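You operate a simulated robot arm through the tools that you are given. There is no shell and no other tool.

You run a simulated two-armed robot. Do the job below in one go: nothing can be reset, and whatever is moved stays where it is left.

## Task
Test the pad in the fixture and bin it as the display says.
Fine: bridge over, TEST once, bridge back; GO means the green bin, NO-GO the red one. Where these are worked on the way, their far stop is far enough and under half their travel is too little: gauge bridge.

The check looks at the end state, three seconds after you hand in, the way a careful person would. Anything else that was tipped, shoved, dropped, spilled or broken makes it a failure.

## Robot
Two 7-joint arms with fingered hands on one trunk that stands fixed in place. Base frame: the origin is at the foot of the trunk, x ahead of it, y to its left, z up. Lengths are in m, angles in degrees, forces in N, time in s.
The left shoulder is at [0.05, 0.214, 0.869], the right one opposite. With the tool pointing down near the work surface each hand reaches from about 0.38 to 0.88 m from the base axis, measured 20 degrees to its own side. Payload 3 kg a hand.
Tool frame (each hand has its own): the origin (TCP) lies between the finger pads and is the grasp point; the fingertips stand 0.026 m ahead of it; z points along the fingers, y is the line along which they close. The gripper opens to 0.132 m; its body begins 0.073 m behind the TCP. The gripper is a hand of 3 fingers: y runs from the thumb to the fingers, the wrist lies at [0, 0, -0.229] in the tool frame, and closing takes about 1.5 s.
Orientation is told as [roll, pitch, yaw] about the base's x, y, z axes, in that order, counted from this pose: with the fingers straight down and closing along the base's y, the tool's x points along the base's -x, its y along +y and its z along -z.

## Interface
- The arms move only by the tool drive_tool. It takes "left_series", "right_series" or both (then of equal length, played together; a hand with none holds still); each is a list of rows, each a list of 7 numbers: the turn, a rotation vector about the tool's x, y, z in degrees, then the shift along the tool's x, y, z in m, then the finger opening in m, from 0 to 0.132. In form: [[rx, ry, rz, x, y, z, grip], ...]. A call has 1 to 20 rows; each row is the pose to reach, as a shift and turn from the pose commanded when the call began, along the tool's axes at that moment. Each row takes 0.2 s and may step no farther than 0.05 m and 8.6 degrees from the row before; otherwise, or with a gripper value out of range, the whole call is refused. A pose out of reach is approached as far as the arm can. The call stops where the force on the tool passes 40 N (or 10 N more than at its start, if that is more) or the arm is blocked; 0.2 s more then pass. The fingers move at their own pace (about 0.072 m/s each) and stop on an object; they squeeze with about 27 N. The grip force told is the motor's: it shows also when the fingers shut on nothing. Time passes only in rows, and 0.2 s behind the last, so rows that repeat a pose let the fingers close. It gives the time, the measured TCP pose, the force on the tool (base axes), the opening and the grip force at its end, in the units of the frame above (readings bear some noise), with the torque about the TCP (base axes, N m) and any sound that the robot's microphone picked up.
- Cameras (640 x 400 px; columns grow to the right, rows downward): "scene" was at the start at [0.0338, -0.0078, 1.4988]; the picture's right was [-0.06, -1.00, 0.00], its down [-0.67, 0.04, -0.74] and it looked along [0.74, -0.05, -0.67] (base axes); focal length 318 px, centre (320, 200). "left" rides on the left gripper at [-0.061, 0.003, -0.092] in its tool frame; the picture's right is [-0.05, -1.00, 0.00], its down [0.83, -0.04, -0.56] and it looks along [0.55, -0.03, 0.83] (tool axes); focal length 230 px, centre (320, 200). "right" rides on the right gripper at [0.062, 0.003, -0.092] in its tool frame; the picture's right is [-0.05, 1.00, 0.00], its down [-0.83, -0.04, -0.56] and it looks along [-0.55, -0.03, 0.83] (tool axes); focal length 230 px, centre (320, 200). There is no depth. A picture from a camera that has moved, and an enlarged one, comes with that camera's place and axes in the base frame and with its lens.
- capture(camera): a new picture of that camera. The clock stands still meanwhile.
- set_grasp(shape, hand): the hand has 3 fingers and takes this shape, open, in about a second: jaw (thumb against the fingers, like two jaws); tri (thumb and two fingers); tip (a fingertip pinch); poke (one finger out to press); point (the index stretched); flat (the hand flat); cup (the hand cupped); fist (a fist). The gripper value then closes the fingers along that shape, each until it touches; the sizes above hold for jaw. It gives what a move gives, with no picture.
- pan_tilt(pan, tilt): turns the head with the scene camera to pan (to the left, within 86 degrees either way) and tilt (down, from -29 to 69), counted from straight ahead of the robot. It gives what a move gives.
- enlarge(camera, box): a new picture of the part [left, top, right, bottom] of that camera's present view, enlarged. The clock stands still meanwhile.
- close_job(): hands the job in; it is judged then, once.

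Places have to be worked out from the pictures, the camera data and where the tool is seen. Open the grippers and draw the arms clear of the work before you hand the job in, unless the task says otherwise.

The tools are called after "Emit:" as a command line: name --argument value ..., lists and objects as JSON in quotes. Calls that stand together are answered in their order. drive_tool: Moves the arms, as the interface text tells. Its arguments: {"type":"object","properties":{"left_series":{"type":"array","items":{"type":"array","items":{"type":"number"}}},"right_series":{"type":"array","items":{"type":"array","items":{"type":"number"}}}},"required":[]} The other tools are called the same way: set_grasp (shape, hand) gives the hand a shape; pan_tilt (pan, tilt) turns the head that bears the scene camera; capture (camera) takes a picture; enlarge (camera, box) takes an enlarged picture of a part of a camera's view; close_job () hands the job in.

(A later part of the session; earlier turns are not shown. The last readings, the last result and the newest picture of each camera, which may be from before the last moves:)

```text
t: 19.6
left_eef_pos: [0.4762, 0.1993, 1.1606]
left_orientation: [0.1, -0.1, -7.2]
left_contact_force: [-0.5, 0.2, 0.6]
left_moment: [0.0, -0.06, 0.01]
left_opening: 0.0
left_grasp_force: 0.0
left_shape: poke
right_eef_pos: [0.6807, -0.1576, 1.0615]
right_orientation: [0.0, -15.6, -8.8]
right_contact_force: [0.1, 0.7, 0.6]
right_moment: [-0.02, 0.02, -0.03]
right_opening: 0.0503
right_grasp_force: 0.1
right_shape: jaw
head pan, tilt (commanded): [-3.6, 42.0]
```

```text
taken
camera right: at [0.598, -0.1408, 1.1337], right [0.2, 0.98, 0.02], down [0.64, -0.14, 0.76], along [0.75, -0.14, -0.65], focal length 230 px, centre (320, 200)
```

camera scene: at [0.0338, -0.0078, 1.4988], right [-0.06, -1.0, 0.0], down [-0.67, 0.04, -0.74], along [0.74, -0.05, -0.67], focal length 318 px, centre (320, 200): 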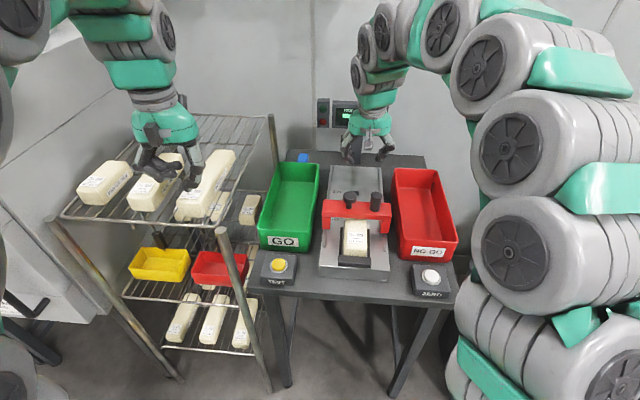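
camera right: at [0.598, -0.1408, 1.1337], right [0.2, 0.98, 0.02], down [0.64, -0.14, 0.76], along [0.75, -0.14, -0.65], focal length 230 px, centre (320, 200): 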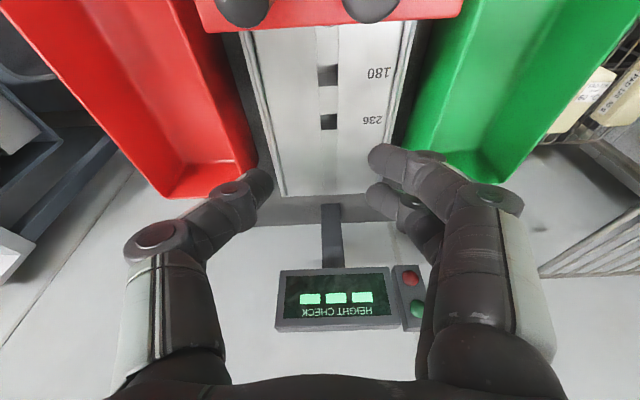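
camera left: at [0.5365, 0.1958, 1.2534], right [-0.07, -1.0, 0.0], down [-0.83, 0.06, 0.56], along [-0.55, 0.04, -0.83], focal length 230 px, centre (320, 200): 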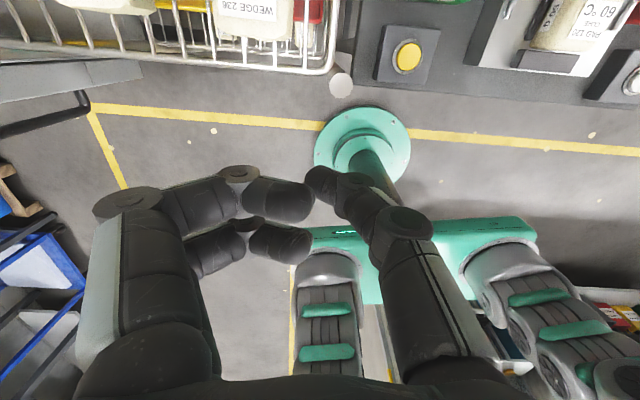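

The poke shape extends one digit straight along the tool axis, with its tip about 2–2.6 cm ahead of the TCP. I'll zoom on the TEST button from the left and scene cameras to refine its position.

Emit:
enlarge --camera "left" --box '[360, 10, 460, 100]'

Emit:
enlarge --camera "scene" --box '[240, 240, 320, 300]'

```text
4.44 times, centred on (410, 55) of left
camera zoom: at [0.5365, 0.1958, 1.2534], right [-0.07, -1.0, 0.0], down [-0.83, 0.06, 0.56], along [-0.55, 0.04, -0.83], focal length 1022 px, centre (-80, 844)
```

zoom: 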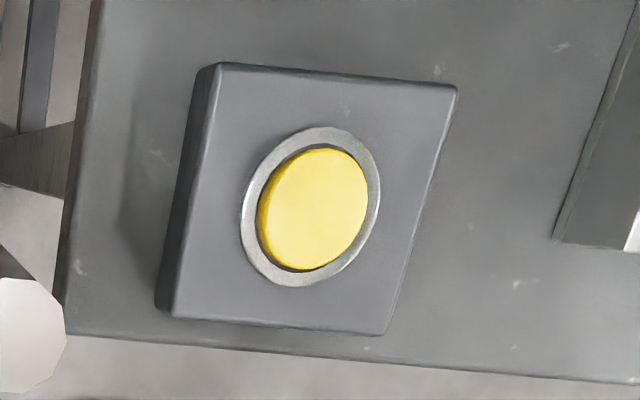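

```text
6.67 times, centred on (280, 270) of scene
camera zoom: at [0.0338, -0.0078, 1.4988], right [-0.06, -1.0, 0.0], down [-0.67, 0.04, -0.74], along [0.74, -0.05, -0.67], focal length 2118 px, centre (587, -267)
```

zoom: 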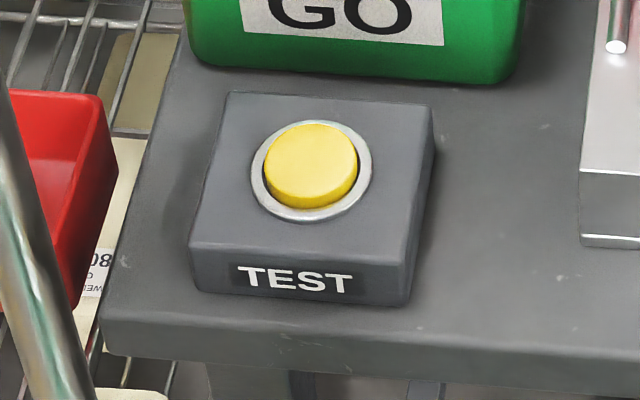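

TEST refines to (0.515, 0.063, 0.855), but the rack's corner post (top about (0.504,0.176,0.985)) would be close to the left hand's curled fingers. I'll turn the left hand about 90° so the curled fingers face the robot, while moving high over the button.

Emit:
drive_tool --left_series '[[0, 0, -8.2, -0.005, -0.0118, 0, 0.132], [0, 0, -16.4, -0.01, -0.0236, 0, 0.132], [0, 0, -24.6, -0.015, -0.0355, 0, 0.132], [0, 0, -32.8, -0.02, -0.0473, 0.005, 0.132], [0, 0, -41, -0.0255, -0.0591, 0.01, 0.132], [0, 0, -49.2, -0.0305, -0.0709, 0.015, 0.132], [0, 0, -57.4, -0.0356, -0.0827, 0.02, 0.132], [0, 0, -65.6, -0.0407, -0.0945, 0.025, 0.132], [0, 0, -73.8, -0.0458, -0.1064, 0.03, 0.132], [0, 0, -82, -0.0509, -0.1182, 0.035, 0.132], [0, 0, -90, -0.056, -0.13, 0.04, 0.132], [0, 0, -90, -0.056, -0.13, 0.04, 0.132]]'

Emit:
capture --camera "left"

Emit:
capture --camera "scene"

```text
t: 22.2
left_eef_pos: [0.514, 0.0635, 1.1221]
left_orientation: [0.0, -0.1, 82.9]
left_contact_force: [0.0, -0.3, 0.3]
left_moment: [-0.05, 0.0, -0.01]
left_opening: 0.0001
left_grasp_force: 0.0
left_shape: poke
right_eef_pos: [0.6805, -0.1572, 1.0632]
right_orientation: [0.1, -15.7, -8.9]
right_contact_force: [-0.1, 0.5, 1.0]
right_moment: [0.01, -0.01, 0.02]
right_opening: 0.0505
right_grasp_force: 0.1
right_shape: jaw
head pan, tilt (commanded): [-3.6, 42.0]
```

```text
taken
camera left: at [0.5179, 0.1257, 1.214], right [1.0, -0.07, 0.0], down [-0.06, -0.83, 0.56], along [-0.04, -0.55, -0.83], focal length 230 px, centre (320, 200)
```

left: 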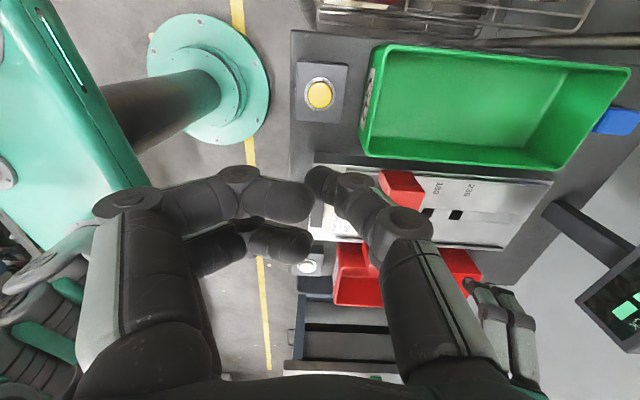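

```text
taken
camera scene: at [0.0338, -0.0078, 1.4988], right [-0.06, -1.0, 0.0], down [-0.67, 0.04, -0.74], along [0.74, -0.05, -0.67], focal length 318 px, centre (320, 200)
```

scene: 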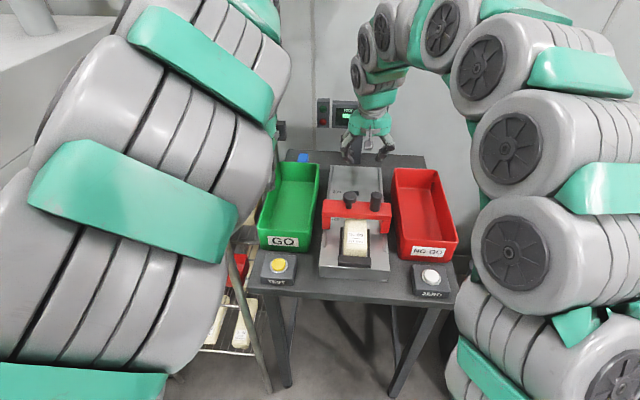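

The poke tip points straight down and the button lies almost exactly on its axis in the left view: predicted (320,96), seen about (319,94). I'll zoom to confirm before pressing.

Emit:
enlarge --camera "left" --box '[260, 50, 400, 210]'

```text
2.50 times, centred on (330, 130) of left
camera zoom: at [0.5179, 0.1257, 1.214], right [1.0, -0.07, 0.0], down [-0.06, -0.83, 0.56], along [-0.04, -0.55, -0.83], focal length 575 px, centre (295, 375)
```

zoom: 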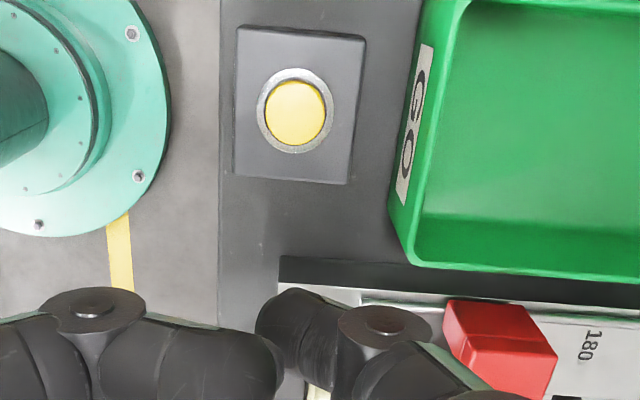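

Alignment is within a couple of millimetres. I'll descend to about 2 cm above the button and check for contact or clearance problems.

Emit:
drive_tool --left_series '[[0, 0, 0, 0, -0.002, 0.04, 0.132], [0, 0, 0, 0, -0.002, 0.08, 0.132], [0, 0, 0, 0, -0.002, 0.12, 0.132], [0, 0, 0, 0, -0.002, 0.16, 0.132], [0, 0, 0, 0, -0.002, 0.195, 0.132], [0, 0, 0, 0, -0.002, 0.215, 0.132], [0, 0, 0, 0, -0.002, 0.215, 0.132]]'

Emit:
capture --camera "left"

Emit:
enlarge --camera "scene" --box '[200, 180, 380, 310]'

```text
t: 23.8
left_eef_pos: [0.5155, 0.0627, 0.9053]
left_orientation: [-0.1, 0.0, 82.8]
left_contact_force: [0.0, -0.4, 0.4]
left_moment: [0.0, 0.04, -0.04]
left_opening: 0.0
left_grasp_force: 0.1
left_shape: poke
right_eef_pos: [0.6802, -0.1573, 1.0617]
right_orientation: [0.2, -15.6, -8.8]
right_contact_force: [1.0, 0.7, -0.5]
right_moment: [-0.04, -0.03, 0.02]
right_opening: 0.0503
right_grasp_force: 0.0
right_shape: jaw
head pan, tilt (commanded): [-3.6, 42.0]
```

```text
taken
camera left: at [0.5187, 0.1252, 0.9987], right [1.0, -0.07, 0.0], down [-0.06, -0.83, 0.56], along [-0.04, -0.55, -0.83], focal length 230 px, centre (320, 200)
```

left: 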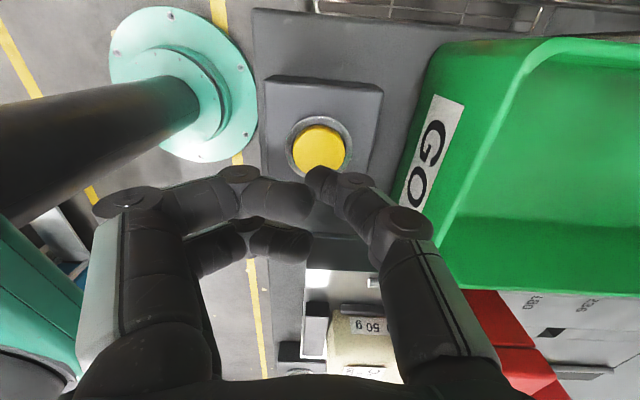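

```text
3.08 times, centred on (290, 245) of scene
camera zoom: at [0.0338, -0.0078, 1.4988], right [-0.06, -1.0, 0.0], down [-0.67, 0.04, -0.74], along [0.74, -0.05, -0.67], focal length 977 px, centre (412, 62)
```

zoom: 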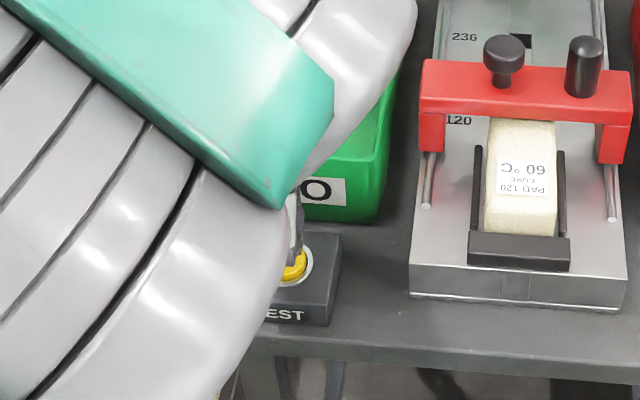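

The tip is right over the button cap. I'll press down slowly in 3 mm steps, with a small 3 mm correction toward the cap centre, and watch force and sound.

Emit:
drive_tool --left_series '[[0, 0, 0, -0.002, 0, 0.004, 0.132], [0, 0, 0, -0.003, 0, 0.008, 0.132], [0, 0, 0, -0.003, 0, 0.012, 0.132], [0, 0, 0, -0.003, 0, 0.015, 0.132], [0, 0, 0, -0.003, 0, 0.018, 0.132], [0, 0, 0, -0.003, 0, 0.021, 0.132], [0, 0, 0, -0.003, 0, 0.024, 0.132], [0, 0, 0, -0.003, 0, 0.027, 0.132], [0, 0, 0, -0.003, 0, 0.03, 0.132]]'

Emit:
enlarge --camera "left" --box '[220, 80, 420, 220]'

Emit:
enlarge --camera "scene" --box '[310, 80, 400, 150]'

```text
t: 25.8
left_eef_pos: [0.5189, 0.0653, 0.8775]
left_orientation: [-0.1, -0.1, 82.7]
left_contact_force: [7.3, 3.7, 26.5]
left_moment: [0.1, -0.06, 0.0]
left_opening: 0.0001
left_grasp_force: 0.2
left_shape: poke
right_eef_pos: [0.6805, -0.158, 1.0626]
right_orientation: [0.1, -15.6, -8.7]
right_contact_force: [0.2, -1.0, -0.2]
right_moment: [-0.02, 0.01, 0.01]
right_opening: 0.0503
right_grasp_force: 0.0
right_shape: jaw
head pan, tilt (commanded): [-3.6, 42.0]
heard: click
```

```text
2.86 times, centred on (320, 150) of left
camera zoom: at [0.5222, 0.1279, 0.9691], right [1.0, -0.07, 0.0], down [-0.06, -0.83, 0.56], along [-0.04, -0.55, -0.83], focal length 657 px, centre (320, 343)
```

zoom: 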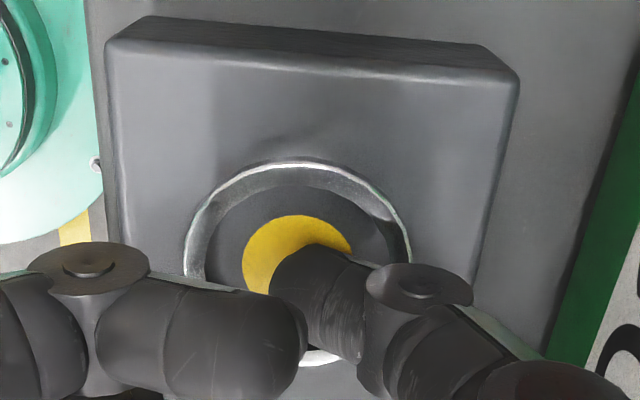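

```text
5.71 times, centred on (355, 115) of scene
camera zoom: at [0.0337, -0.0078, 1.4988], right [-0.06, -1.0, 0.0], down [-0.67, 0.04, -0.74], along [0.74, -0.05, -0.67], focal length 1815 px, centre (120, 686)
```

zoom: 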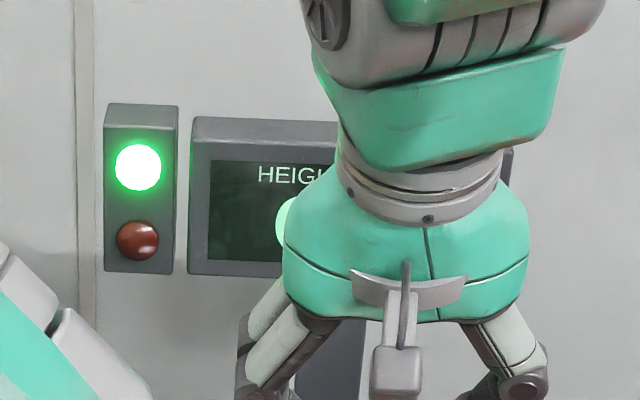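

A click was heard and the green lamp is lit. I'll lift the left hand straight up off the button and read the display.

Emit:
drive_tool --left_series '[[0, 0, 0, 0, 0, -0.02, 0.132], [0, 0, 0, 0, 0, -0.05, 0.132], [0, 0, 0, 0, 0, -0.09, 0.132], [0, 0, 0, 0, 0, -0.13, 0.132], [0, 0, 0, 0, 0, -0.17, 0.132], [0, 0, 0, 0, 0, -0.21, 0.132], [0, 0, 0, 0, 0, -0.24, 0.132]]'

Emit:
capture --camera "right"

Emit:
capture --camera "scene"

```text
t: 27.4
left_eef_pos: [0.5213, 0.0655, 1.1101]
left_orientation: [0.0, -0.1, 82.8]
left_contact_force: [-0.2, -0.5, -0.2]
left_moment: [-0.01, -0.01, 0.01]
left_opening: 0.0
left_grasp_force: 0.0
left_shape: poke
right_eef_pos: [0.6802, -0.1574, 1.0619]
right_orientation: [0.1, -15.6, -8.8]
right_contact_force: [1.0, 0.3, -0.1]
right_moment: [0.02, 0.0, 0.0]
right_opening: 0.0502
right_grasp_force: 0.1
right_shape: jaw
head pan, tilt (commanded): [-3.6, 42.0]
```

```text
taken
camera right: at [0.5979, -0.1408, 1.1337], right [0.2, 0.98, 0.02], down [0.64, -0.14, 0.76], along [0.75, -0.14, -0.65], focal length 230 px, centre (320, 200)
```

right: 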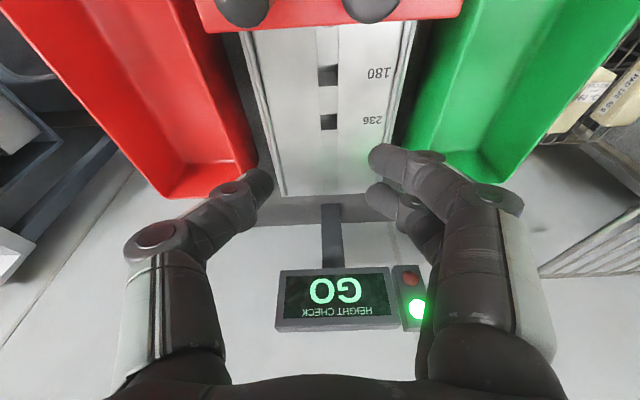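

```text
taken
camera scene: at [0.0338, -0.0078, 1.4988], right [-0.06, -1.0, 0.0], down [-0.67, 0.04, -0.74], along [0.74, -0.05, -0.67], focal length 318 px, centre (320, 200)
```

scene: 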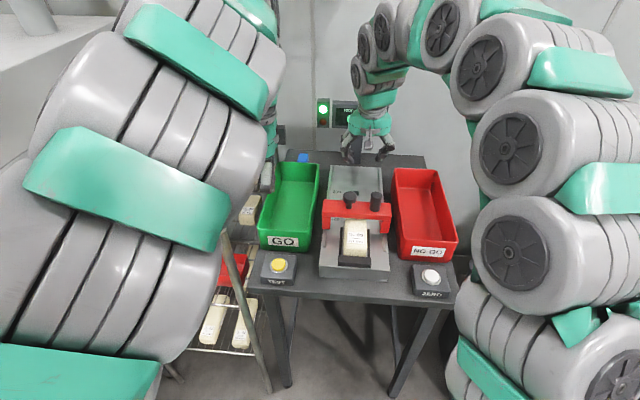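

The display reads GO with the green lamp lit, so the green bin is the target. I'll first retract the left hand the way it came, to clear the workspace.

Emit:
drive_tool --left_series '[[0, 0, 8.2, -0.0116, 0.0056, -0.0045, 0.132], [0, 0, 16.4, -0.0232, 0.0113, -0.009, 0.132], [0, 0, 24.6, -0.0348, 0.0169, -0.0135, 0.132], [0, 0, 32.8, -0.0464, 0.0226, -0.018, 0.132], [0, 0, 41, -0.058, 0.0282, -0.0225, 0.132], [0, 0, 49.2, -0.0697, 0.0339, -0.027, 0.132], [0, 0, 57.4, -0.0813, 0.0395, -0.0315, 0.132], [0, 0, 65.6, -0.0929, 0.0452, -0.036, 0.132], [0, 0, 73.8, -0.1045, 0.0508, -0.041, 0.132], [0, 0, 82, -0.1161, 0.0565, -0.0455, 0.132], [0, 0, 90, -0.1277, 0.0621, -0.05, 0.132], [0, 0, 90, -0.1277, 0.0621, -0.05, 0.132]]'

Emit:
capture --camera "scene"

```text
t: 30.0
left_eef_pos: [0.4721, 0.2014, 1.1643]
left_orientation: [0.0, 0.0, -7.3]
left_contact_force: [0.6, 0.7, -0.5]
left_moment: [-0.03, -0.01, -0.02]
left_opening: 0.0
left_grasp_force: 0.1
left_shape: poke
right_eef_pos: [0.6811, -0.1572, 1.0627]
right_orientation: [0.2, -15.6, -8.8]
right_contact_force: [0.2, 0.2, -0.2]
right_moment: [0.02, 0.01, 0.01]
right_opening: 0.0503
right_grasp_force: 0.0
right_shape: jaw
head pan, tilt (commanded): [-3.6, 42.0]
```

```text
taken
camera scene: at [0.0338, -0.0078, 1.4988], right [-0.06, -1.0, 0.0], down [-0.67, 0.04, -0.74], along [0.74, -0.05, -0.67], focal length 318 px, centre (320, 200)
```

scene: 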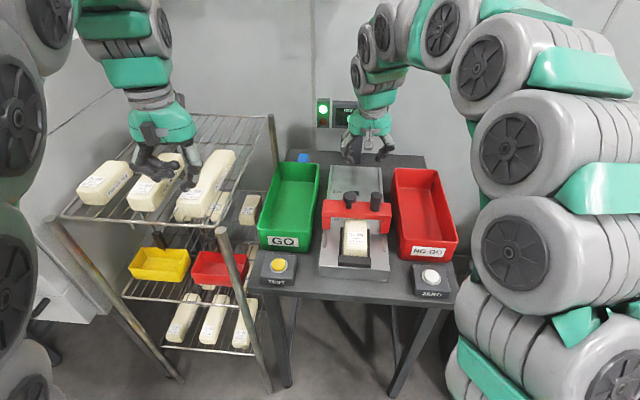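

Left arm is clear. Now I'll carry the right hand over the posts (tips about 4 cm above them) to the near side of the bridge, and check before lowering.

Emit:
drive_tool --right_series '[[0, 0, 0, 0.0342, 0, -0.0105, 0.05], [0, 0, 0, 0.0684, 0, -0.0201, 0.05], [0, 0, 0, 0.1026, 0, -0.0297, 0.05], [0, 0, 0, 0.1368, 0, -0.0382, 0.05], [0, 0, 0, 0.1368, 0, -0.0382, 0.05]]'

Emit:
capture --camera "right"

Emit:
enlarge --camera "scene" --box '[300, 130, 420, 280]'

```text
t: 31.2
left_eef_pos: [0.4718, 0.2008, 1.1646]
left_orientation: [0.1, 0.0, -7.1]
left_contact_force: [-0.1, -0.4, -0.2]
left_moment: [0.02, -0.02, -0.02]
left_opening: 0.0001
left_grasp_force: 0.0
left_shape: poke
right_eef_pos: [0.5373, -0.1379, 1.0644]
right_orientation: [0.0, -15.6, -8.7]
right_contact_force: [-0.4, -0.3, 0.3]
right_moment: [0.02, 0.01, 0.0]
right_opening: 0.0505
right_grasp_force: 0.0
right_shape: jaw
head pan, tilt (commanded): [-3.6, 42.0]
```

```text
taken
camera right: at [0.4564, -0.1209, 1.1366], right [0.2, 0.98, 0.02], down [0.64, -0.14, 0.76], along [0.74, -0.14, -0.65], focal length 230 px, centre (320, 200)
```

right: 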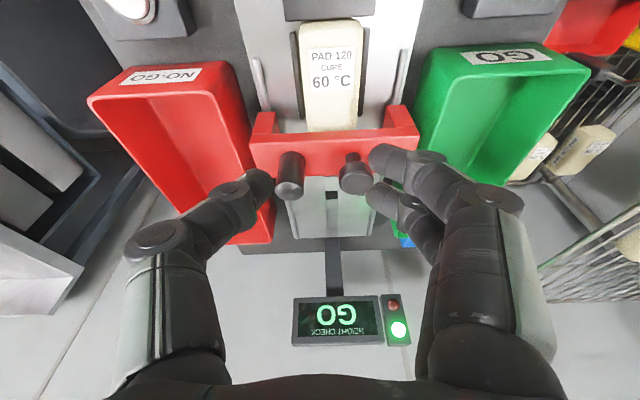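

```text
2.67 times, centred on (360, 205) of scene
camera zoom: at [0.0338, -0.0078, 1.4988], right [-0.06, -1.0, 0.0], down [-0.67, 0.04, -0.74], along [0.74, -0.05, -0.67], focal length 847 px, centre (213, 187)
```

zoom: 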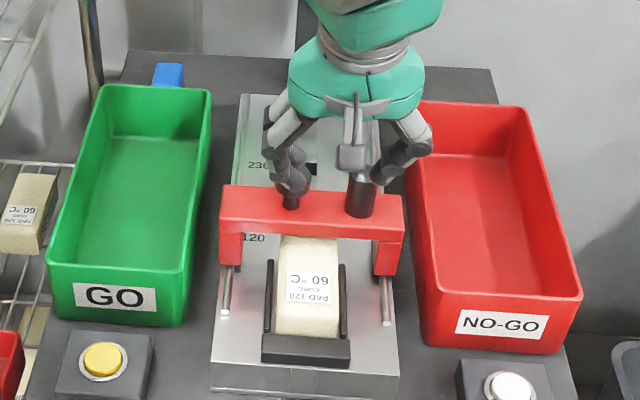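

The bridge knobs' midpoint is at about (0.602,-0.145), and the hand is about 6.5 cm in front of it, in line. I'll lower to z≈0.982 in front of the posts and check.

Emit:
drive_tool --right_series '[[0, 0, 0, 0.0073, 0, 0.0263, 0.05], [0, 0, 0, 0.0147, 0, 0.0527, 0.05], [0, 0, 0, 0.022, 0, 0.079, 0.05], [0, 0, 0, 0.022, 0, 0.079, 0.05]]'

Emit:
capture --camera "right"

Emit:
enlarge --camera "scene" --box '[300, 130, 420, 280]'

```text
t: 32.2
left_eef_pos: [0.4717, 0.2007, 1.1661]
left_orientation: [0.0, 0.1, -7.3]
left_contact_force: [0.0, 0.0, -0.1]
left_moment: [0.01, 0.02, 0.01]
left_opening: 0.0003
left_grasp_force: 0.0
left_shape: poke
right_eef_pos: [0.5383, -0.1382, 0.9832]
right_orientation: [0.3, -15.7, -8.8]
right_contact_force: [0.4, -0.7, -0.6]
right_moment: [0.0, 0.0, 0.01]
right_opening: 0.0504
right_grasp_force: 0.1
right_shape: jaw
head pan, tilt (commanded): [-3.6, 42.0]
```

```text
taken
camera right: at [0.456, -0.1204, 1.0555], right [0.2, 0.98, 0.02], down [0.64, -0.14, 0.76], along [0.75, -0.14, -0.65], focal length 230 px, centre (320, 200)
```

right: 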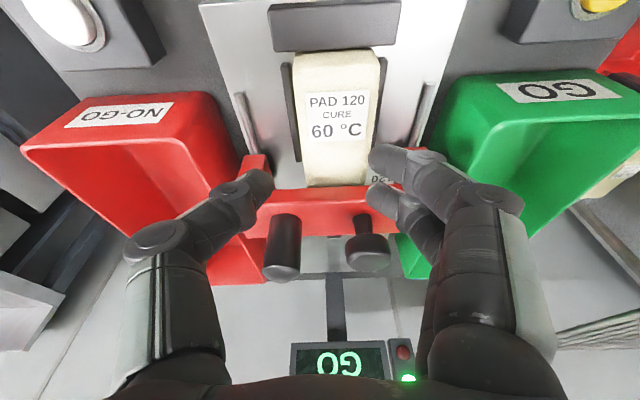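

```text
2.67 times, centred on (360, 205) of scene
camera zoom: at [0.0338, -0.0078, 1.4988], right [-0.06, -1.0, 0.0], down [-0.67, 0.04, -0.74], along [0.74, -0.05, -0.67], focal length 847 px, centre (213, 187)
```

zoom: 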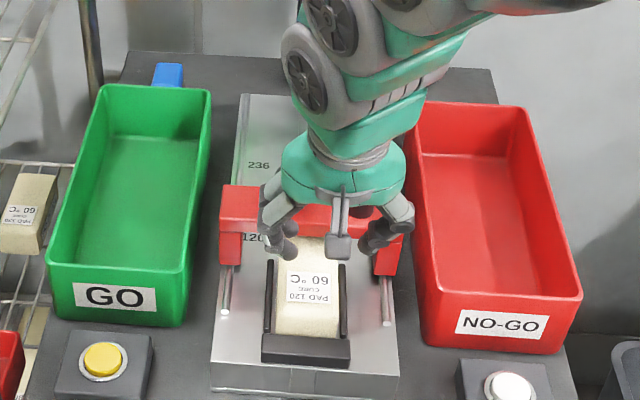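

The fingers are in front of both posts, slightly wide. I'll narrow to 0.04 and push the bridge away along the rails in 2 cm steps.

Emit:
drive_tool --right_series '[[0, 0, 0, 0, 0, 0, 0.04], [0, 0, 0, -0.0096, 0, 0.0027, 0.04], [0, 0, 0, -0.0193, 0, 0.0054, 0.04], [0, 0, 0, -0.0289, 0, 0.0081, 0.04], [0, 0, 0, -0.0433, 0, 0.0121, 0.04], [0, 0, 0, -0.0578, 0, 0.0161, 0.04], [0, 0, 0, -0.077, 0, 0.0215, 0.04], [0, 0, 0, -0.0963, 0, 0.0269, 0.04], [0, 0, 0, -0.1156, 0, 0.0323, 0.04], [0, 0, 0, -0.1348, 0, 0.0376, 0.04]]'

Emit:
capture --camera "right"

Emit:
enlarge --camera "scene" --box '[300, 130, 420, 280]'

```text
t: 34.4
left_eef_pos: [0.4718, 0.2018, 1.1648]
left_orientation: [0.1, 0.0, -7.1]
left_contact_force: [-0.3, -0.2, 0.3]
left_moment: [-0.01, 0.0, 0.0]
left_opening: 0.0002
left_grasp_force: 0.0
left_shape: poke
right_eef_pos: [0.6801, -0.1573, 0.9818]
right_orientation: [0.1, -15.7, -8.8]
right_contact_force: [-0.4, -0.5, 0.0]
right_moment: [-0.01, 0.03, 0.03]
right_opening: 0.04
right_grasp_force: 0.0
right_shape: jaw
head pan, tilt (commanded): [-3.6, 42.0]
```

```text
taken
camera right: at [0.5976, -0.1406, 1.0537], right [0.2, 0.98, 0.02], down [0.64, -0.14, 0.76], along [0.75, -0.14, -0.65], focal length 230 px, centre (320, 200)
```

right: 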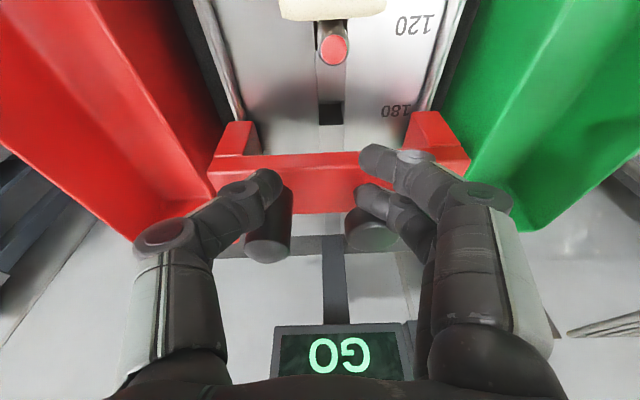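

```text
2.67 times, centred on (360, 205) of scene
camera zoom: at [0.0339, -0.0078, 1.4988], right [-0.06, -1.0, 0.0], down [-0.67, 0.04, -0.74], along [0.74, -0.05, -0.67], focal length 847 px, centre (213, 187)
```

zoom: 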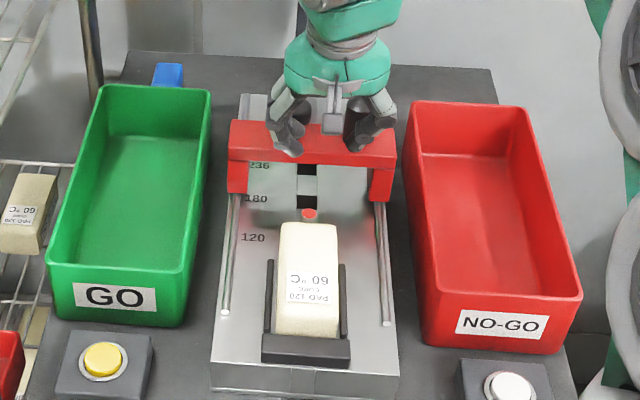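

The bridge slides back smoothly; about 10 cm remain to its home stop. I'll continue, slowing towards the end so the force guard detects the stop.

Emit:
drive_tool --right_series '[[0, 0, 0, -0.0144, 0, 0.004, 0.04], [0, 0, 0, -0.0289, 0, 0.0081, 0.04], [0, 0, 0, -0.0433, 0, 0.0121, 0.04], [0, 0, 0, -0.0578, 0, 0.0161, 0.04], [0, 0, 0, -0.0722, 0, 0.0202, 0.04], [0, 0, 0, -0.0819, 0, 0.0229, 0.04], [0, 0, 0, -0.0896, 0, 0.025, 0.04], [0, 0, 0, -0.0963, 0, 0.0269, 0.04], [0, 0, 0, -0.1021, 0, 0.0285, 0.04], [0, 0, 0, -0.1079, 0, 0.0301, 0.04], [0, 0, 0, -0.1136, 0, 0.0317, 0.04], [0, 0, 0, -0.1194, 0, 0.0333, 0.04]]'

Emit:
capture --camera "right"

Emit:
enlarge --camera "scene" --box '[316, 118, 396, 188]'

```text
t: 37.0
left_eef_pos: [0.4715, 0.2007, 1.1651]
left_orientation: [-0.1, 0.0, -7.2]
left_contact_force: [-0.5, -0.7, 0.8]
left_moment: [0.03, 0.01, 0.0]
left_opening: 0.0
left_grasp_force: 0.1
left_shape: poke
right_eef_pos: [0.7954, -0.1739, 0.983]
right_orientation: [0.2, -15.1, -8.6]
right_contact_force: [-19.8, 4.2, 8.4]
right_moment: [0.24, 0.06, 0.6]
right_opening: 0.0406
right_grasp_force: 0.0
right_shape: jaw
head pan, tilt (commanded): [-3.6, 42.0]
stopped in row 12 (right hand): the force on the tool passed its limit at 50 N (the readings are from after the stop); the commanded pose is now the measured one
```

```text
taken
camera right: at [0.7134, -0.1578, 1.0552], right [0.2, 0.98, 0.02], down [0.64, -0.14, 0.75], along [0.74, -0.14, -0.66], focal length 230 px, centre (320, 200)
```

right: 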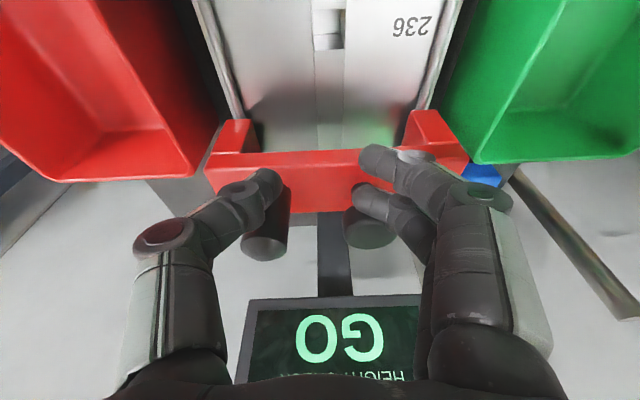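

```text
5.71 times, centred on (356, 153) of scene
camera zoom: at [0.0334, -0.0077, 1.4988], right [-0.06, -1.0, 0.0], down [-0.67, 0.04, -0.74], along [0.74, -0.05, -0.67], focal length 1815 px, centre (114, 469)
```

zoom: 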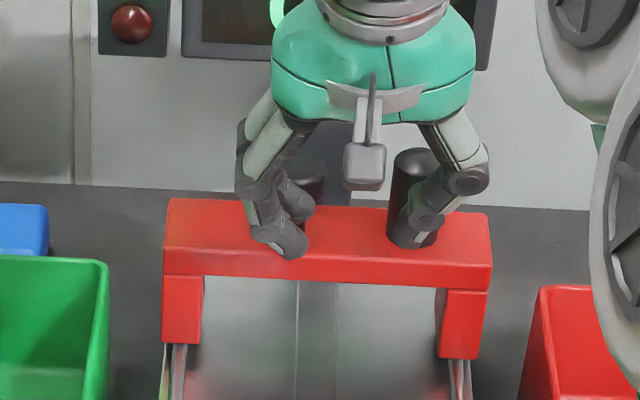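

The force guard stopped at the home end, and the bridge's position in the scene view matches its original one, so it is fully back and the display still says GO. I'll back off, lift, return the hand to vertical, and move over the pad with the fingers opening.

Emit:
drive_tool --right_series '[[0, 0, 0, 0.0145, 0, -0.0039, 0.04], [0, 0, 0, 0.029, 0, -0.0078, 0.04], [0, 0, 0, 0.02, 0, -0.0416, 0.04], [0, 0, 0, 0.0109, 0, -0.0754, 0.04], [0, 3, 0, 0.0495, 0, -0.0858, 0.06], [0, 6, 0, 0.0882, 0, -0.0961, 0.08], [0, 9, 0, 0.1268, 0, -0.1065, 0.1], [0, 12, 0, 0.1654, 0, -0.1168, 0.1], [0, 15.1, 0, 0.2041, 0, -0.1272, 0.1], [0, 15.1, 0, 0.2041, 0, -0.1272, 0.1]]'

Emit:
capture --camera "right"

Emit:
capture --camera "scene"

```text
t: 39.2
left_eef_pos: [0.4715, 0.201, 1.1643]
left_orientation: [0.0, 0.0, -7.2]
left_contact_force: [0.0, -0.6, 0.6]
left_moment: [0.01, 0.02, -0.01]
left_opening: 0.0
left_grasp_force: 0.0
left_shape: poke
right_eef_pos: [0.5685, -0.1431, 1.0547]
right_orientation: [0.2, -0.1, -8.7]
right_contact_force: [0.2, -0.4, 0.4]
right_moment: [-0.02, 0.01, -0.01]
right_opening: 0.0996
right_grasp_force: 0.1
right_shape: jaw
head pan, tilt (commanded): [-3.6, 42.0]
```

```text
taken
camera right: at [0.5085, -0.1295, 1.1461], right [0.2, 0.98, 0.0], down [0.81, -0.17, 0.56], along [0.55, -0.11, -0.83], focal length 230 px, centre (320, 200)
```

right: 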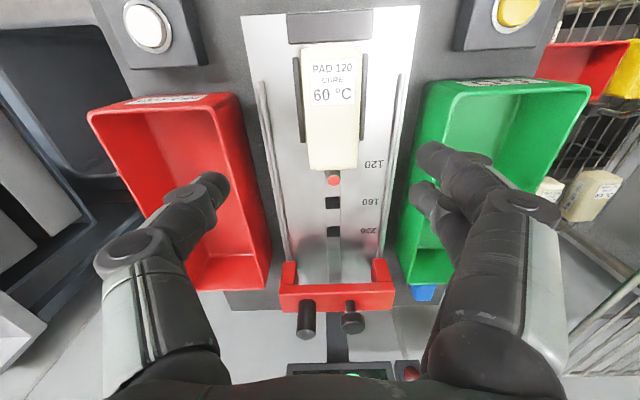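

```text
taken
camera scene: at [0.0338, -0.0078, 1.4988], right [-0.06, -1.0, 0.0], down [-0.67, 0.04, -0.74], along [0.74, -0.05, -0.67], focal length 318 px, centre (320, 200)
```

scene: 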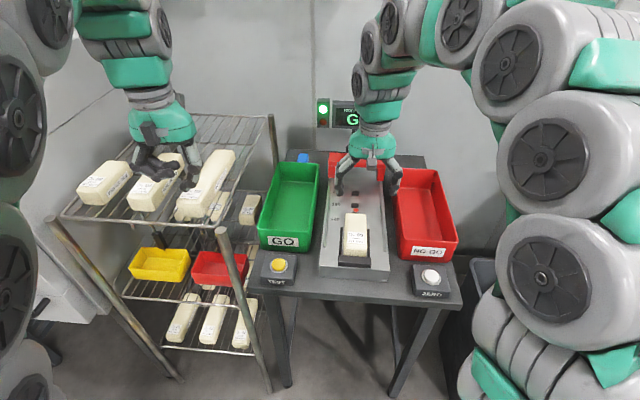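

GO is still displayed. I'll zoom on the pad and the green bin in both views to work out grasp height, width and the drop position.

Emit:
enlarge --camera "right" --box '[240, 0, 430, 190]'

Emit:
enlarge --camera "scene" --box '[310, 195, 400, 285]'

Emit:
enlarge --camera "scene" --box '[245, 145, 335, 260]'

Emit:
enlarge --camera "right" --box '[390, 60, 600, 310]'

```text
2.11 times, centred on (335, 95) of right
camera zoom: at [0.5085, -0.1295, 1.1461], right [0.2, 0.98, 0.0], down [0.81, -0.17, 0.56], along [0.55, -0.11, -0.83], focal length 484 px, centre (288, 421)
```

zoom: 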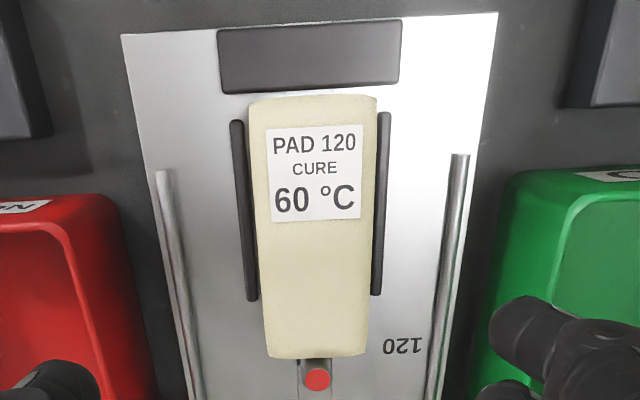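

```text
4.44 times, centred on (355, 240) of scene
camera zoom: at [0.0338, -0.0078, 1.4988], right [-0.06, -1.0, 0.0], down [-0.67, 0.04, -0.74], along [0.74, -0.05, -0.67], focal length 1412 px, centre (164, 22)
```

zoom: 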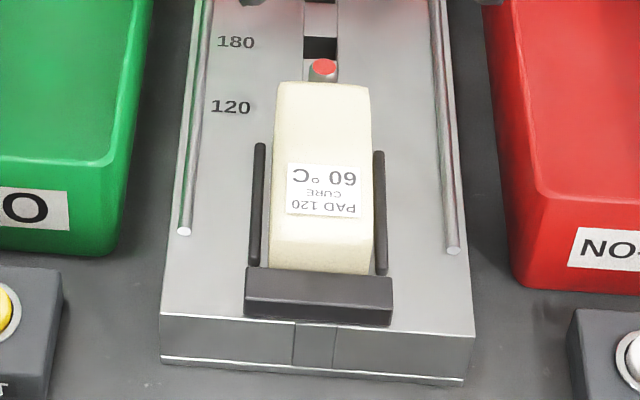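

```text
3.48 times, centred on (290, 202) of scene
camera zoom: at [0.0338, -0.0078, 1.4988], right [-0.06, -1.0, 0.0], down [-0.67, 0.04, -0.74], along [0.74, -0.05, -0.67], focal length 1105 px, centre (424, 191)
```

zoom: 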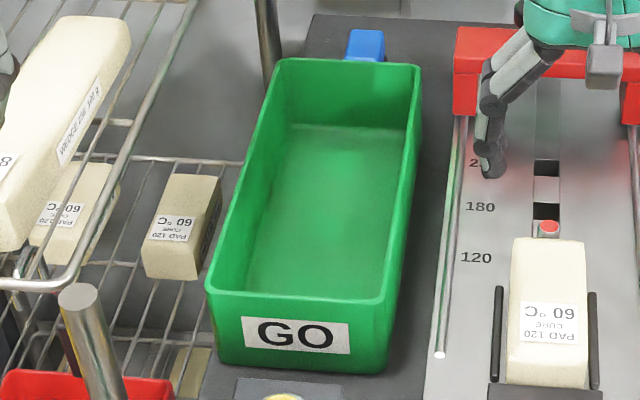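

```text
1.60 times, centred on (495, 185) of right
camera zoom: at [0.5085, -0.1295, 1.1461], right [0.2, 0.98, 0.0], down [0.81, -0.17, 0.56], along [0.55, -0.11, -0.83], focal length 368 px, centre (40, 224)
```

zoom: 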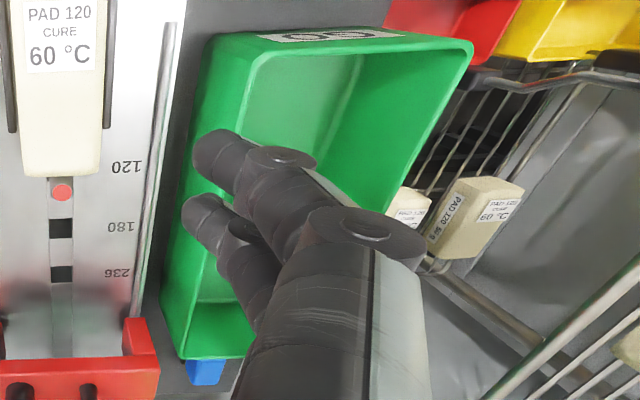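

The pad top is at z≈0.918, with its centre near (0.563,-0.129) and width about 52 mm; the side guides top out at about 0.885. I'll shift 13 mm left over the pad centreline, descend to about z=0.955, and check.

Emit:
drive_tool --right_series '[[0, 0, 0, 0.0025, 0.0065, 0.02, 0.1], [0, 0, 0, 0.005, 0.013, 0.045, 0.1], [0, 0, 0, 0.005, 0.013, 0.075, 0.1], [0, 0, 0, 0.005, 0.013, 0.1, 0.1], [0, 0, 0, 0.005, 0.013, 0.1, 0.1]]'

Emit:
capture --camera "right"

Emit:
enlarge --camera "scene" --box '[300, 170, 420, 290]'

```text
t: 40.4
left_eef_pos: [0.4723, 0.2017, 1.1645]
left_orientation: [0.1, 0.0, -7.3]
left_contact_force: [0.6, -0.9, 0.3]
left_moment: [0.0, 0.01, 0.01]
left_opening: 0.0
left_grasp_force: 0.0
left_shape: poke
right_eef_pos: [0.5657, -0.128, 0.951]
right_orientation: [0.1, -0.1, -8.6]
right_contact_force: [0.0, -0.3, -0.3]
right_moment: [0.0, -0.01, 0.03]
right_opening: 0.0995
right_grasp_force: 0.0
right_shape: jaw
head pan, tilt (commanded): [-3.6, 42.0]
```

```text
taken
camera right: at [0.5054, -0.1146, 1.0424], right [0.2, 0.98, 0.0], down [0.81, -0.17, 0.56], along [0.55, -0.11, -0.83], focal length 230 px, centre (320, 200)
```

right: 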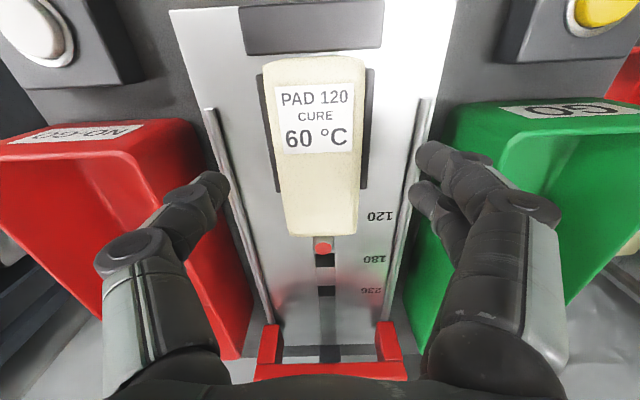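

```text
3.33 times, centred on (360, 230) of scene
camera zoom: at [0.0338, -0.0078, 1.4988], right [-0.06, -1.0, 0.0], down [-0.67, 0.04, -0.74], along [0.74, -0.05, -0.67], focal length 1059 px, centre (187, 100)
```

zoom: 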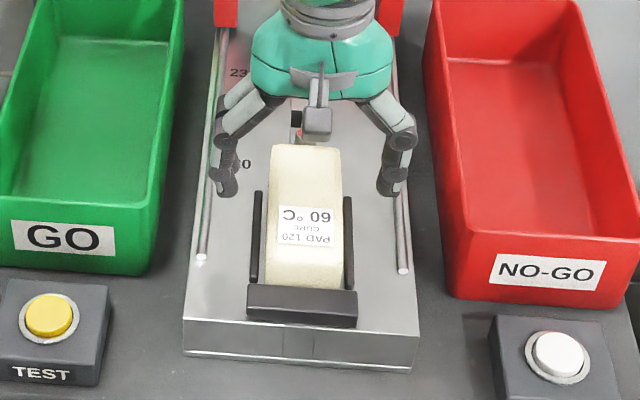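

The fingers are symmetric about the pad, and the TCP is within 5 mm of its centre. I'll lower to z≈0.918 (tips about 0.892, above the guides) and close on the pad.

Emit:
drive_tool --right_series '[[0, 0, 0, 0.003, 0, 0.012, 0.1], [0, 0, 0, 0.004, 0, 0.024, 0.1], [0, 0, 0, 0.004, 0, 0.034, 0.1], [0, 0, 0, 0.004, 0, 0.034, 0.08], [0, 0, 0, 0.004, 0, 0.034, 0.06], [0, 0, 0, 0.004, 0, 0.034, 0.04], [0, 0, 0, 0.004, 0, 0.034, 0.03], [0, 0, 0, 0.004, 0, 0.034, 0.03], [0, 0, 0, 0.004, 0, 0.034, 0.03], [0, 0, 0, 0.004, 0, 0.034, 0.03]]'

Emit:
capture --camera "right"

Emit:
enlarge --camera "scene" --box '[300, 170, 420, 290]'

```text
t: 42.6
left_eef_pos: [0.4713, 0.1997, 1.1643]
left_orientation: [0.0, 0.1, -7.2]
left_contact_force: [0.6, -0.1, 0.0]
left_moment: [-0.01, 0.0, 0.0]
left_opening: 0.0002
left_grasp_force: 0.1
left_shape: poke
right_eef_pos: [0.5625, -0.126, 0.9192]
right_orientation: [0.1, 0.0, -8.7]
right_contact_force: [0.3, 0.0, -0.1]
right_moment: [-0.01, 0.06, -0.02]
right_opening: 0.0496
right_grasp_force: 26.9
right_shape: jaw
head pan, tilt (commanded): [-3.6, 42.0]
```

```text
taken
camera right: at [0.5023, -0.1135, 1.0107], right [0.2, 0.98, 0.0], down [0.81, -0.17, 0.56], along [0.55, -0.11, -0.83], focal length 230 px, centre (320, 200)
```

right: 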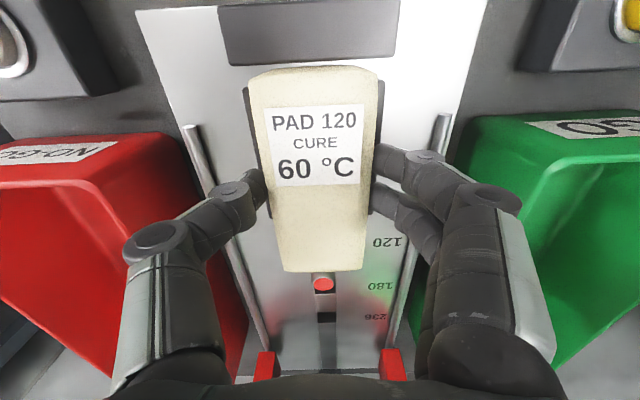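

```text
3.33 times, centred on (360, 230) of scene
camera zoom: at [0.0338, -0.0078, 1.4988], right [-0.06, -1.0, 0.0], down [-0.67, 0.04, -0.74], along [0.74, -0.05, -0.67], focal length 1059 px, centre (187, 100)
```

zoom: 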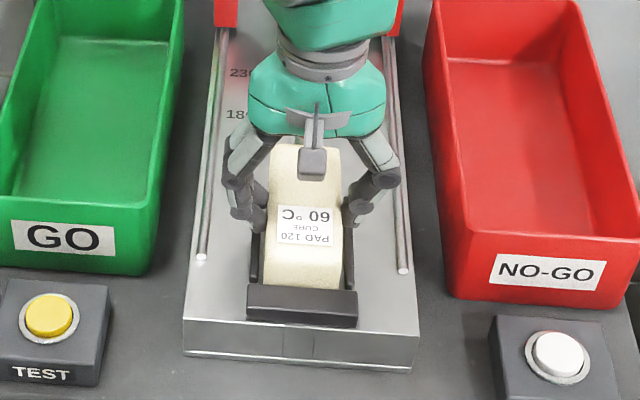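

The pad is firmly gripped (opening 49.6 mm, 27 N). I'll lift it straight up about 11 cm and check that it holds.

Emit:
drive_tool --right_series '[[0, 0, 0, 0, 0, -0.01, 0.03], [0, 0, 0, 0, 0, -0.025, 0.03], [0, 0, 0, 0, 0, -0.045, 0.03], [0, 0, 0, 0, 0, -0.07, 0.03], [0, 0, 0, 0, 0, -0.095, 0.03], [0, 0, 0, 0, 0, -0.111, 0.03], [0, 0, 0, 0, 0, -0.111, 0.03]]'

Emit:
capture --camera "right"

Emit:
capture --camera "scene"

```text
t: 44.2
left_eef_pos: [0.4704, 0.2019, 1.1654]
left_orientation: [0.0, 0.0, -7.2]
left_contact_force: [0.1, 0.2, 0.3]
left_moment: [-0.01, 0.0, 0.0]
left_opening: 0.0001
left_grasp_force: 0.1
left_shape: poke
right_eef_pos: [0.563, -0.1245, 1.0287]
right_orientation: [0.2, -0.1, -8.6]
right_contact_force: [0.0, 0.3, -0.2]
right_moment: [-0.01, 0.03, 0.0]
right_opening: 0.0495
right_grasp_force: 26.4
right_shape: jaw
head pan, tilt (commanded): [-3.6, 42.0]
```

```text
taken
camera right: at [0.5023, -0.1117, 1.1194], right [0.2, 0.98, 0.0], down [0.81, -0.17, 0.56], along [0.55, -0.11, -0.83], focal length 230 px, centre (320, 200)
```

right: 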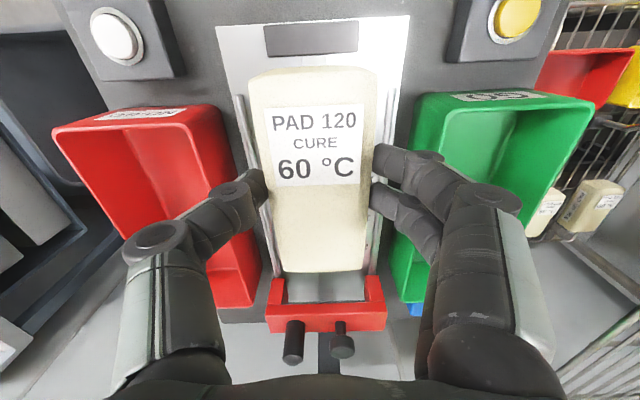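

```text
taken
camera scene: at [0.0338, -0.0078, 1.4988], right [-0.06, -1.0, 0.0], down [-0.67, 0.04, -0.74], along [0.74, -0.05, -0.67], focal length 318 px, centre (320, 200)
```

scene: 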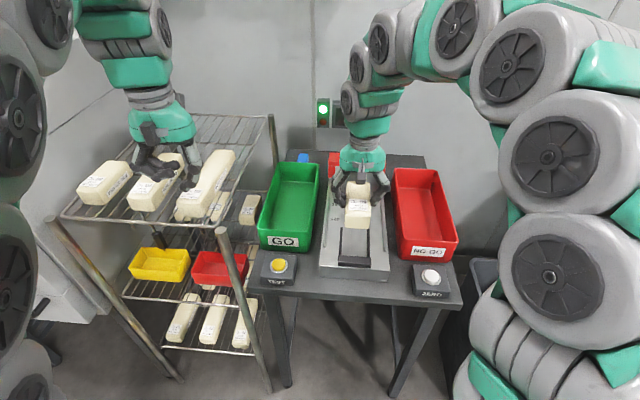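

The pad is held level and cleared the fixture. I'll carry it over the centre of the green (GO) bin at this height.

Emit:
drive_tool --right_series '[[0, 0, 0, -0.015, 0.0256, 0, 0.03], [0, 0, 0, -0.03, 0.0511, 0, 0.03], [0, 0, 0, -0.045, 0.0767, 0, 0.03], [0, 0, 0, -0.06, 0.1023, 0, 0.03], [0, 0, 0, -0.075, 0.1279, 0, 0.03], [0, 0, 0, -0.09, 0.1534, 0, 0.03], [0, 0, 0, -0.105, 0.179, 0, 0.03], [0, 0, 0, -0.105, 0.179, 0, 0.03]]'

Emit:
capture --camera "right"

Emit:
enlarge --camera "scene" --box '[220, 110, 400, 270]'

```text
t: 46.0
left_eef_pos: [0.4714, 0.2016, 1.1653]
left_orientation: [0.1, 0.0, -7.2]
left_contact_force: [1.1, -0.4, -0.2]
left_moment: [0.0, -0.01, -0.01]
left_opening: 0.0002
left_grasp_force: 0.0
left_shape: poke
right_eef_pos: [0.6907, 0.037, 1.0277]
right_orientation: [0.0, 0.0, -8.7]
right_contact_force: [0.0, 0.9, -1.1]
right_moment: [0.01, 0.02, -0.01]
right_opening: 0.0497
right_grasp_force: 26.9
right_shape: jaw
head pan, tilt (commanded): [-3.6, 42.0]
```

```text
taken
camera right: at [0.6308, 0.0505, 1.1195], right [0.2, 0.98, 0.0], down [0.81, -0.17, 0.56], along [0.54, -0.11, -0.83], focal length 230 px, centre (320, 200)
```

right: 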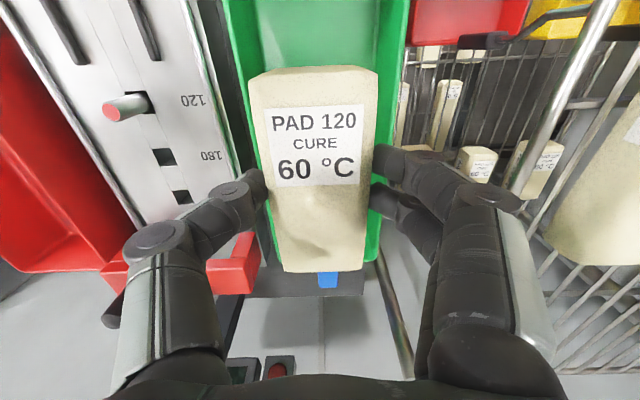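

```text
2.50 times, centred on (310, 190) of scene
camera zoom: at [0.0338, -0.0078, 1.4988], right [-0.06, -1.0, 0.0], down [-0.67, 0.04, -0.74], along [0.74, -0.05, -0.67], focal length 794 px, centre (345, 225)
```

zoom: 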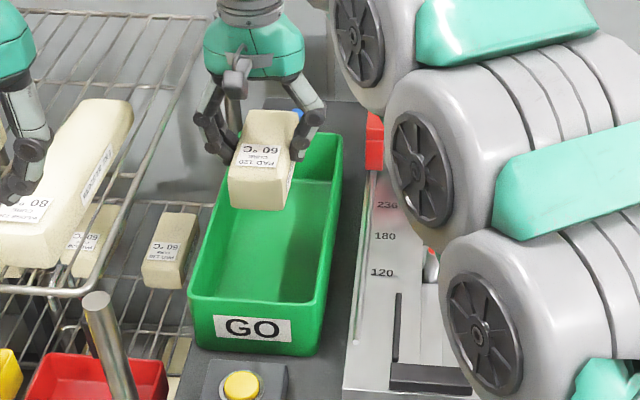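

The pad is over the bin and centred between its walls within about 2 mm. I'll lower most of the way and check wall clearance.

Emit:
drive_tool --right_series '[[0, 0, 0, 0, -0.002, 0.025, 0.03], [0, 0, 0, 0, -0.002, 0.05, 0.03], [0, 0, 0, 0, -0.002, 0.07, 0.03], [0, 0, 0, 0, -0.002, 0.085, 0.03], [0, 0, 0, 0, -0.002, 0.085, 0.03]]'

Emit:
capture --camera "right"

Emit:
enlarge --camera "scene" --box '[220, 110, 400, 270]'

```text
t: 47.2
left_eef_pos: [0.4716, 0.2017, 1.1645]
left_orientation: [0.0, 0.0, -7.4]
left_contact_force: [0.0, -0.4, 1.2]
left_moment: [0.01, -0.02, 0.01]
left_opening: 0.0
left_grasp_force: 0.1
left_shape: poke
right_eef_pos: [0.6909, 0.0338, 0.9429]
right_orientation: [0.1, -0.1, -8.6]
right_contact_force: [0.7, -0.2, 0.1]
right_moment: [0.0, -0.02, -0.03]
right_opening: 0.0494
right_grasp_force: 26.9
right_shape: jaw
head pan, tilt (commanded): [-3.6, 42.0]
```

```text
taken
camera right: at [0.6309, 0.0469, 1.0339], right [0.2, 0.98, 0.0], down [0.81, -0.17, 0.56], along [0.54, -0.11, -0.83], focal length 230 px, centre (320, 200)
```

right: 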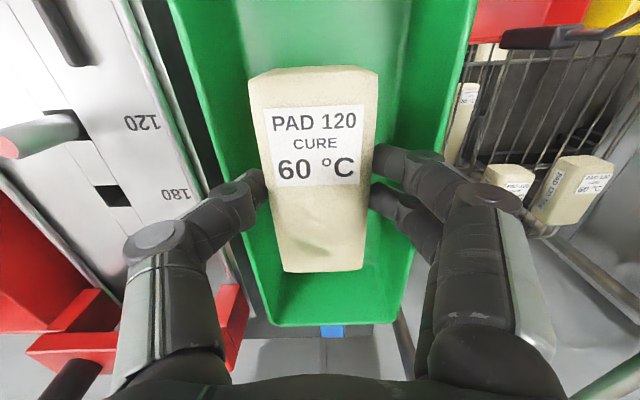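

```text
2.50 times, centred on (310, 190) of scene
camera zoom: at [0.0338, -0.0078, 1.4988], right [-0.06, -1.0, 0.0], down [-0.67, 0.04, -0.74], along [0.74, -0.05, -0.67], focal length 794 px, centre (345, 225)
```

zoom: 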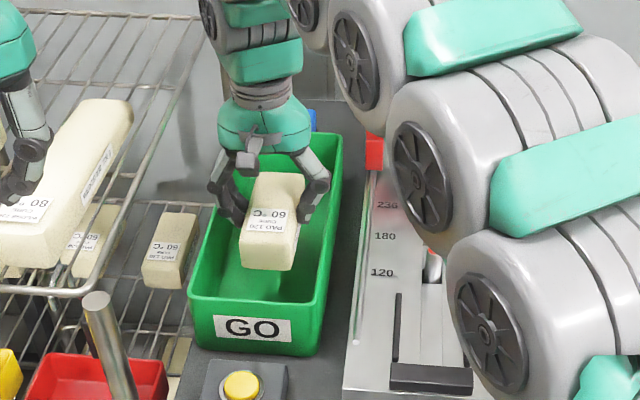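

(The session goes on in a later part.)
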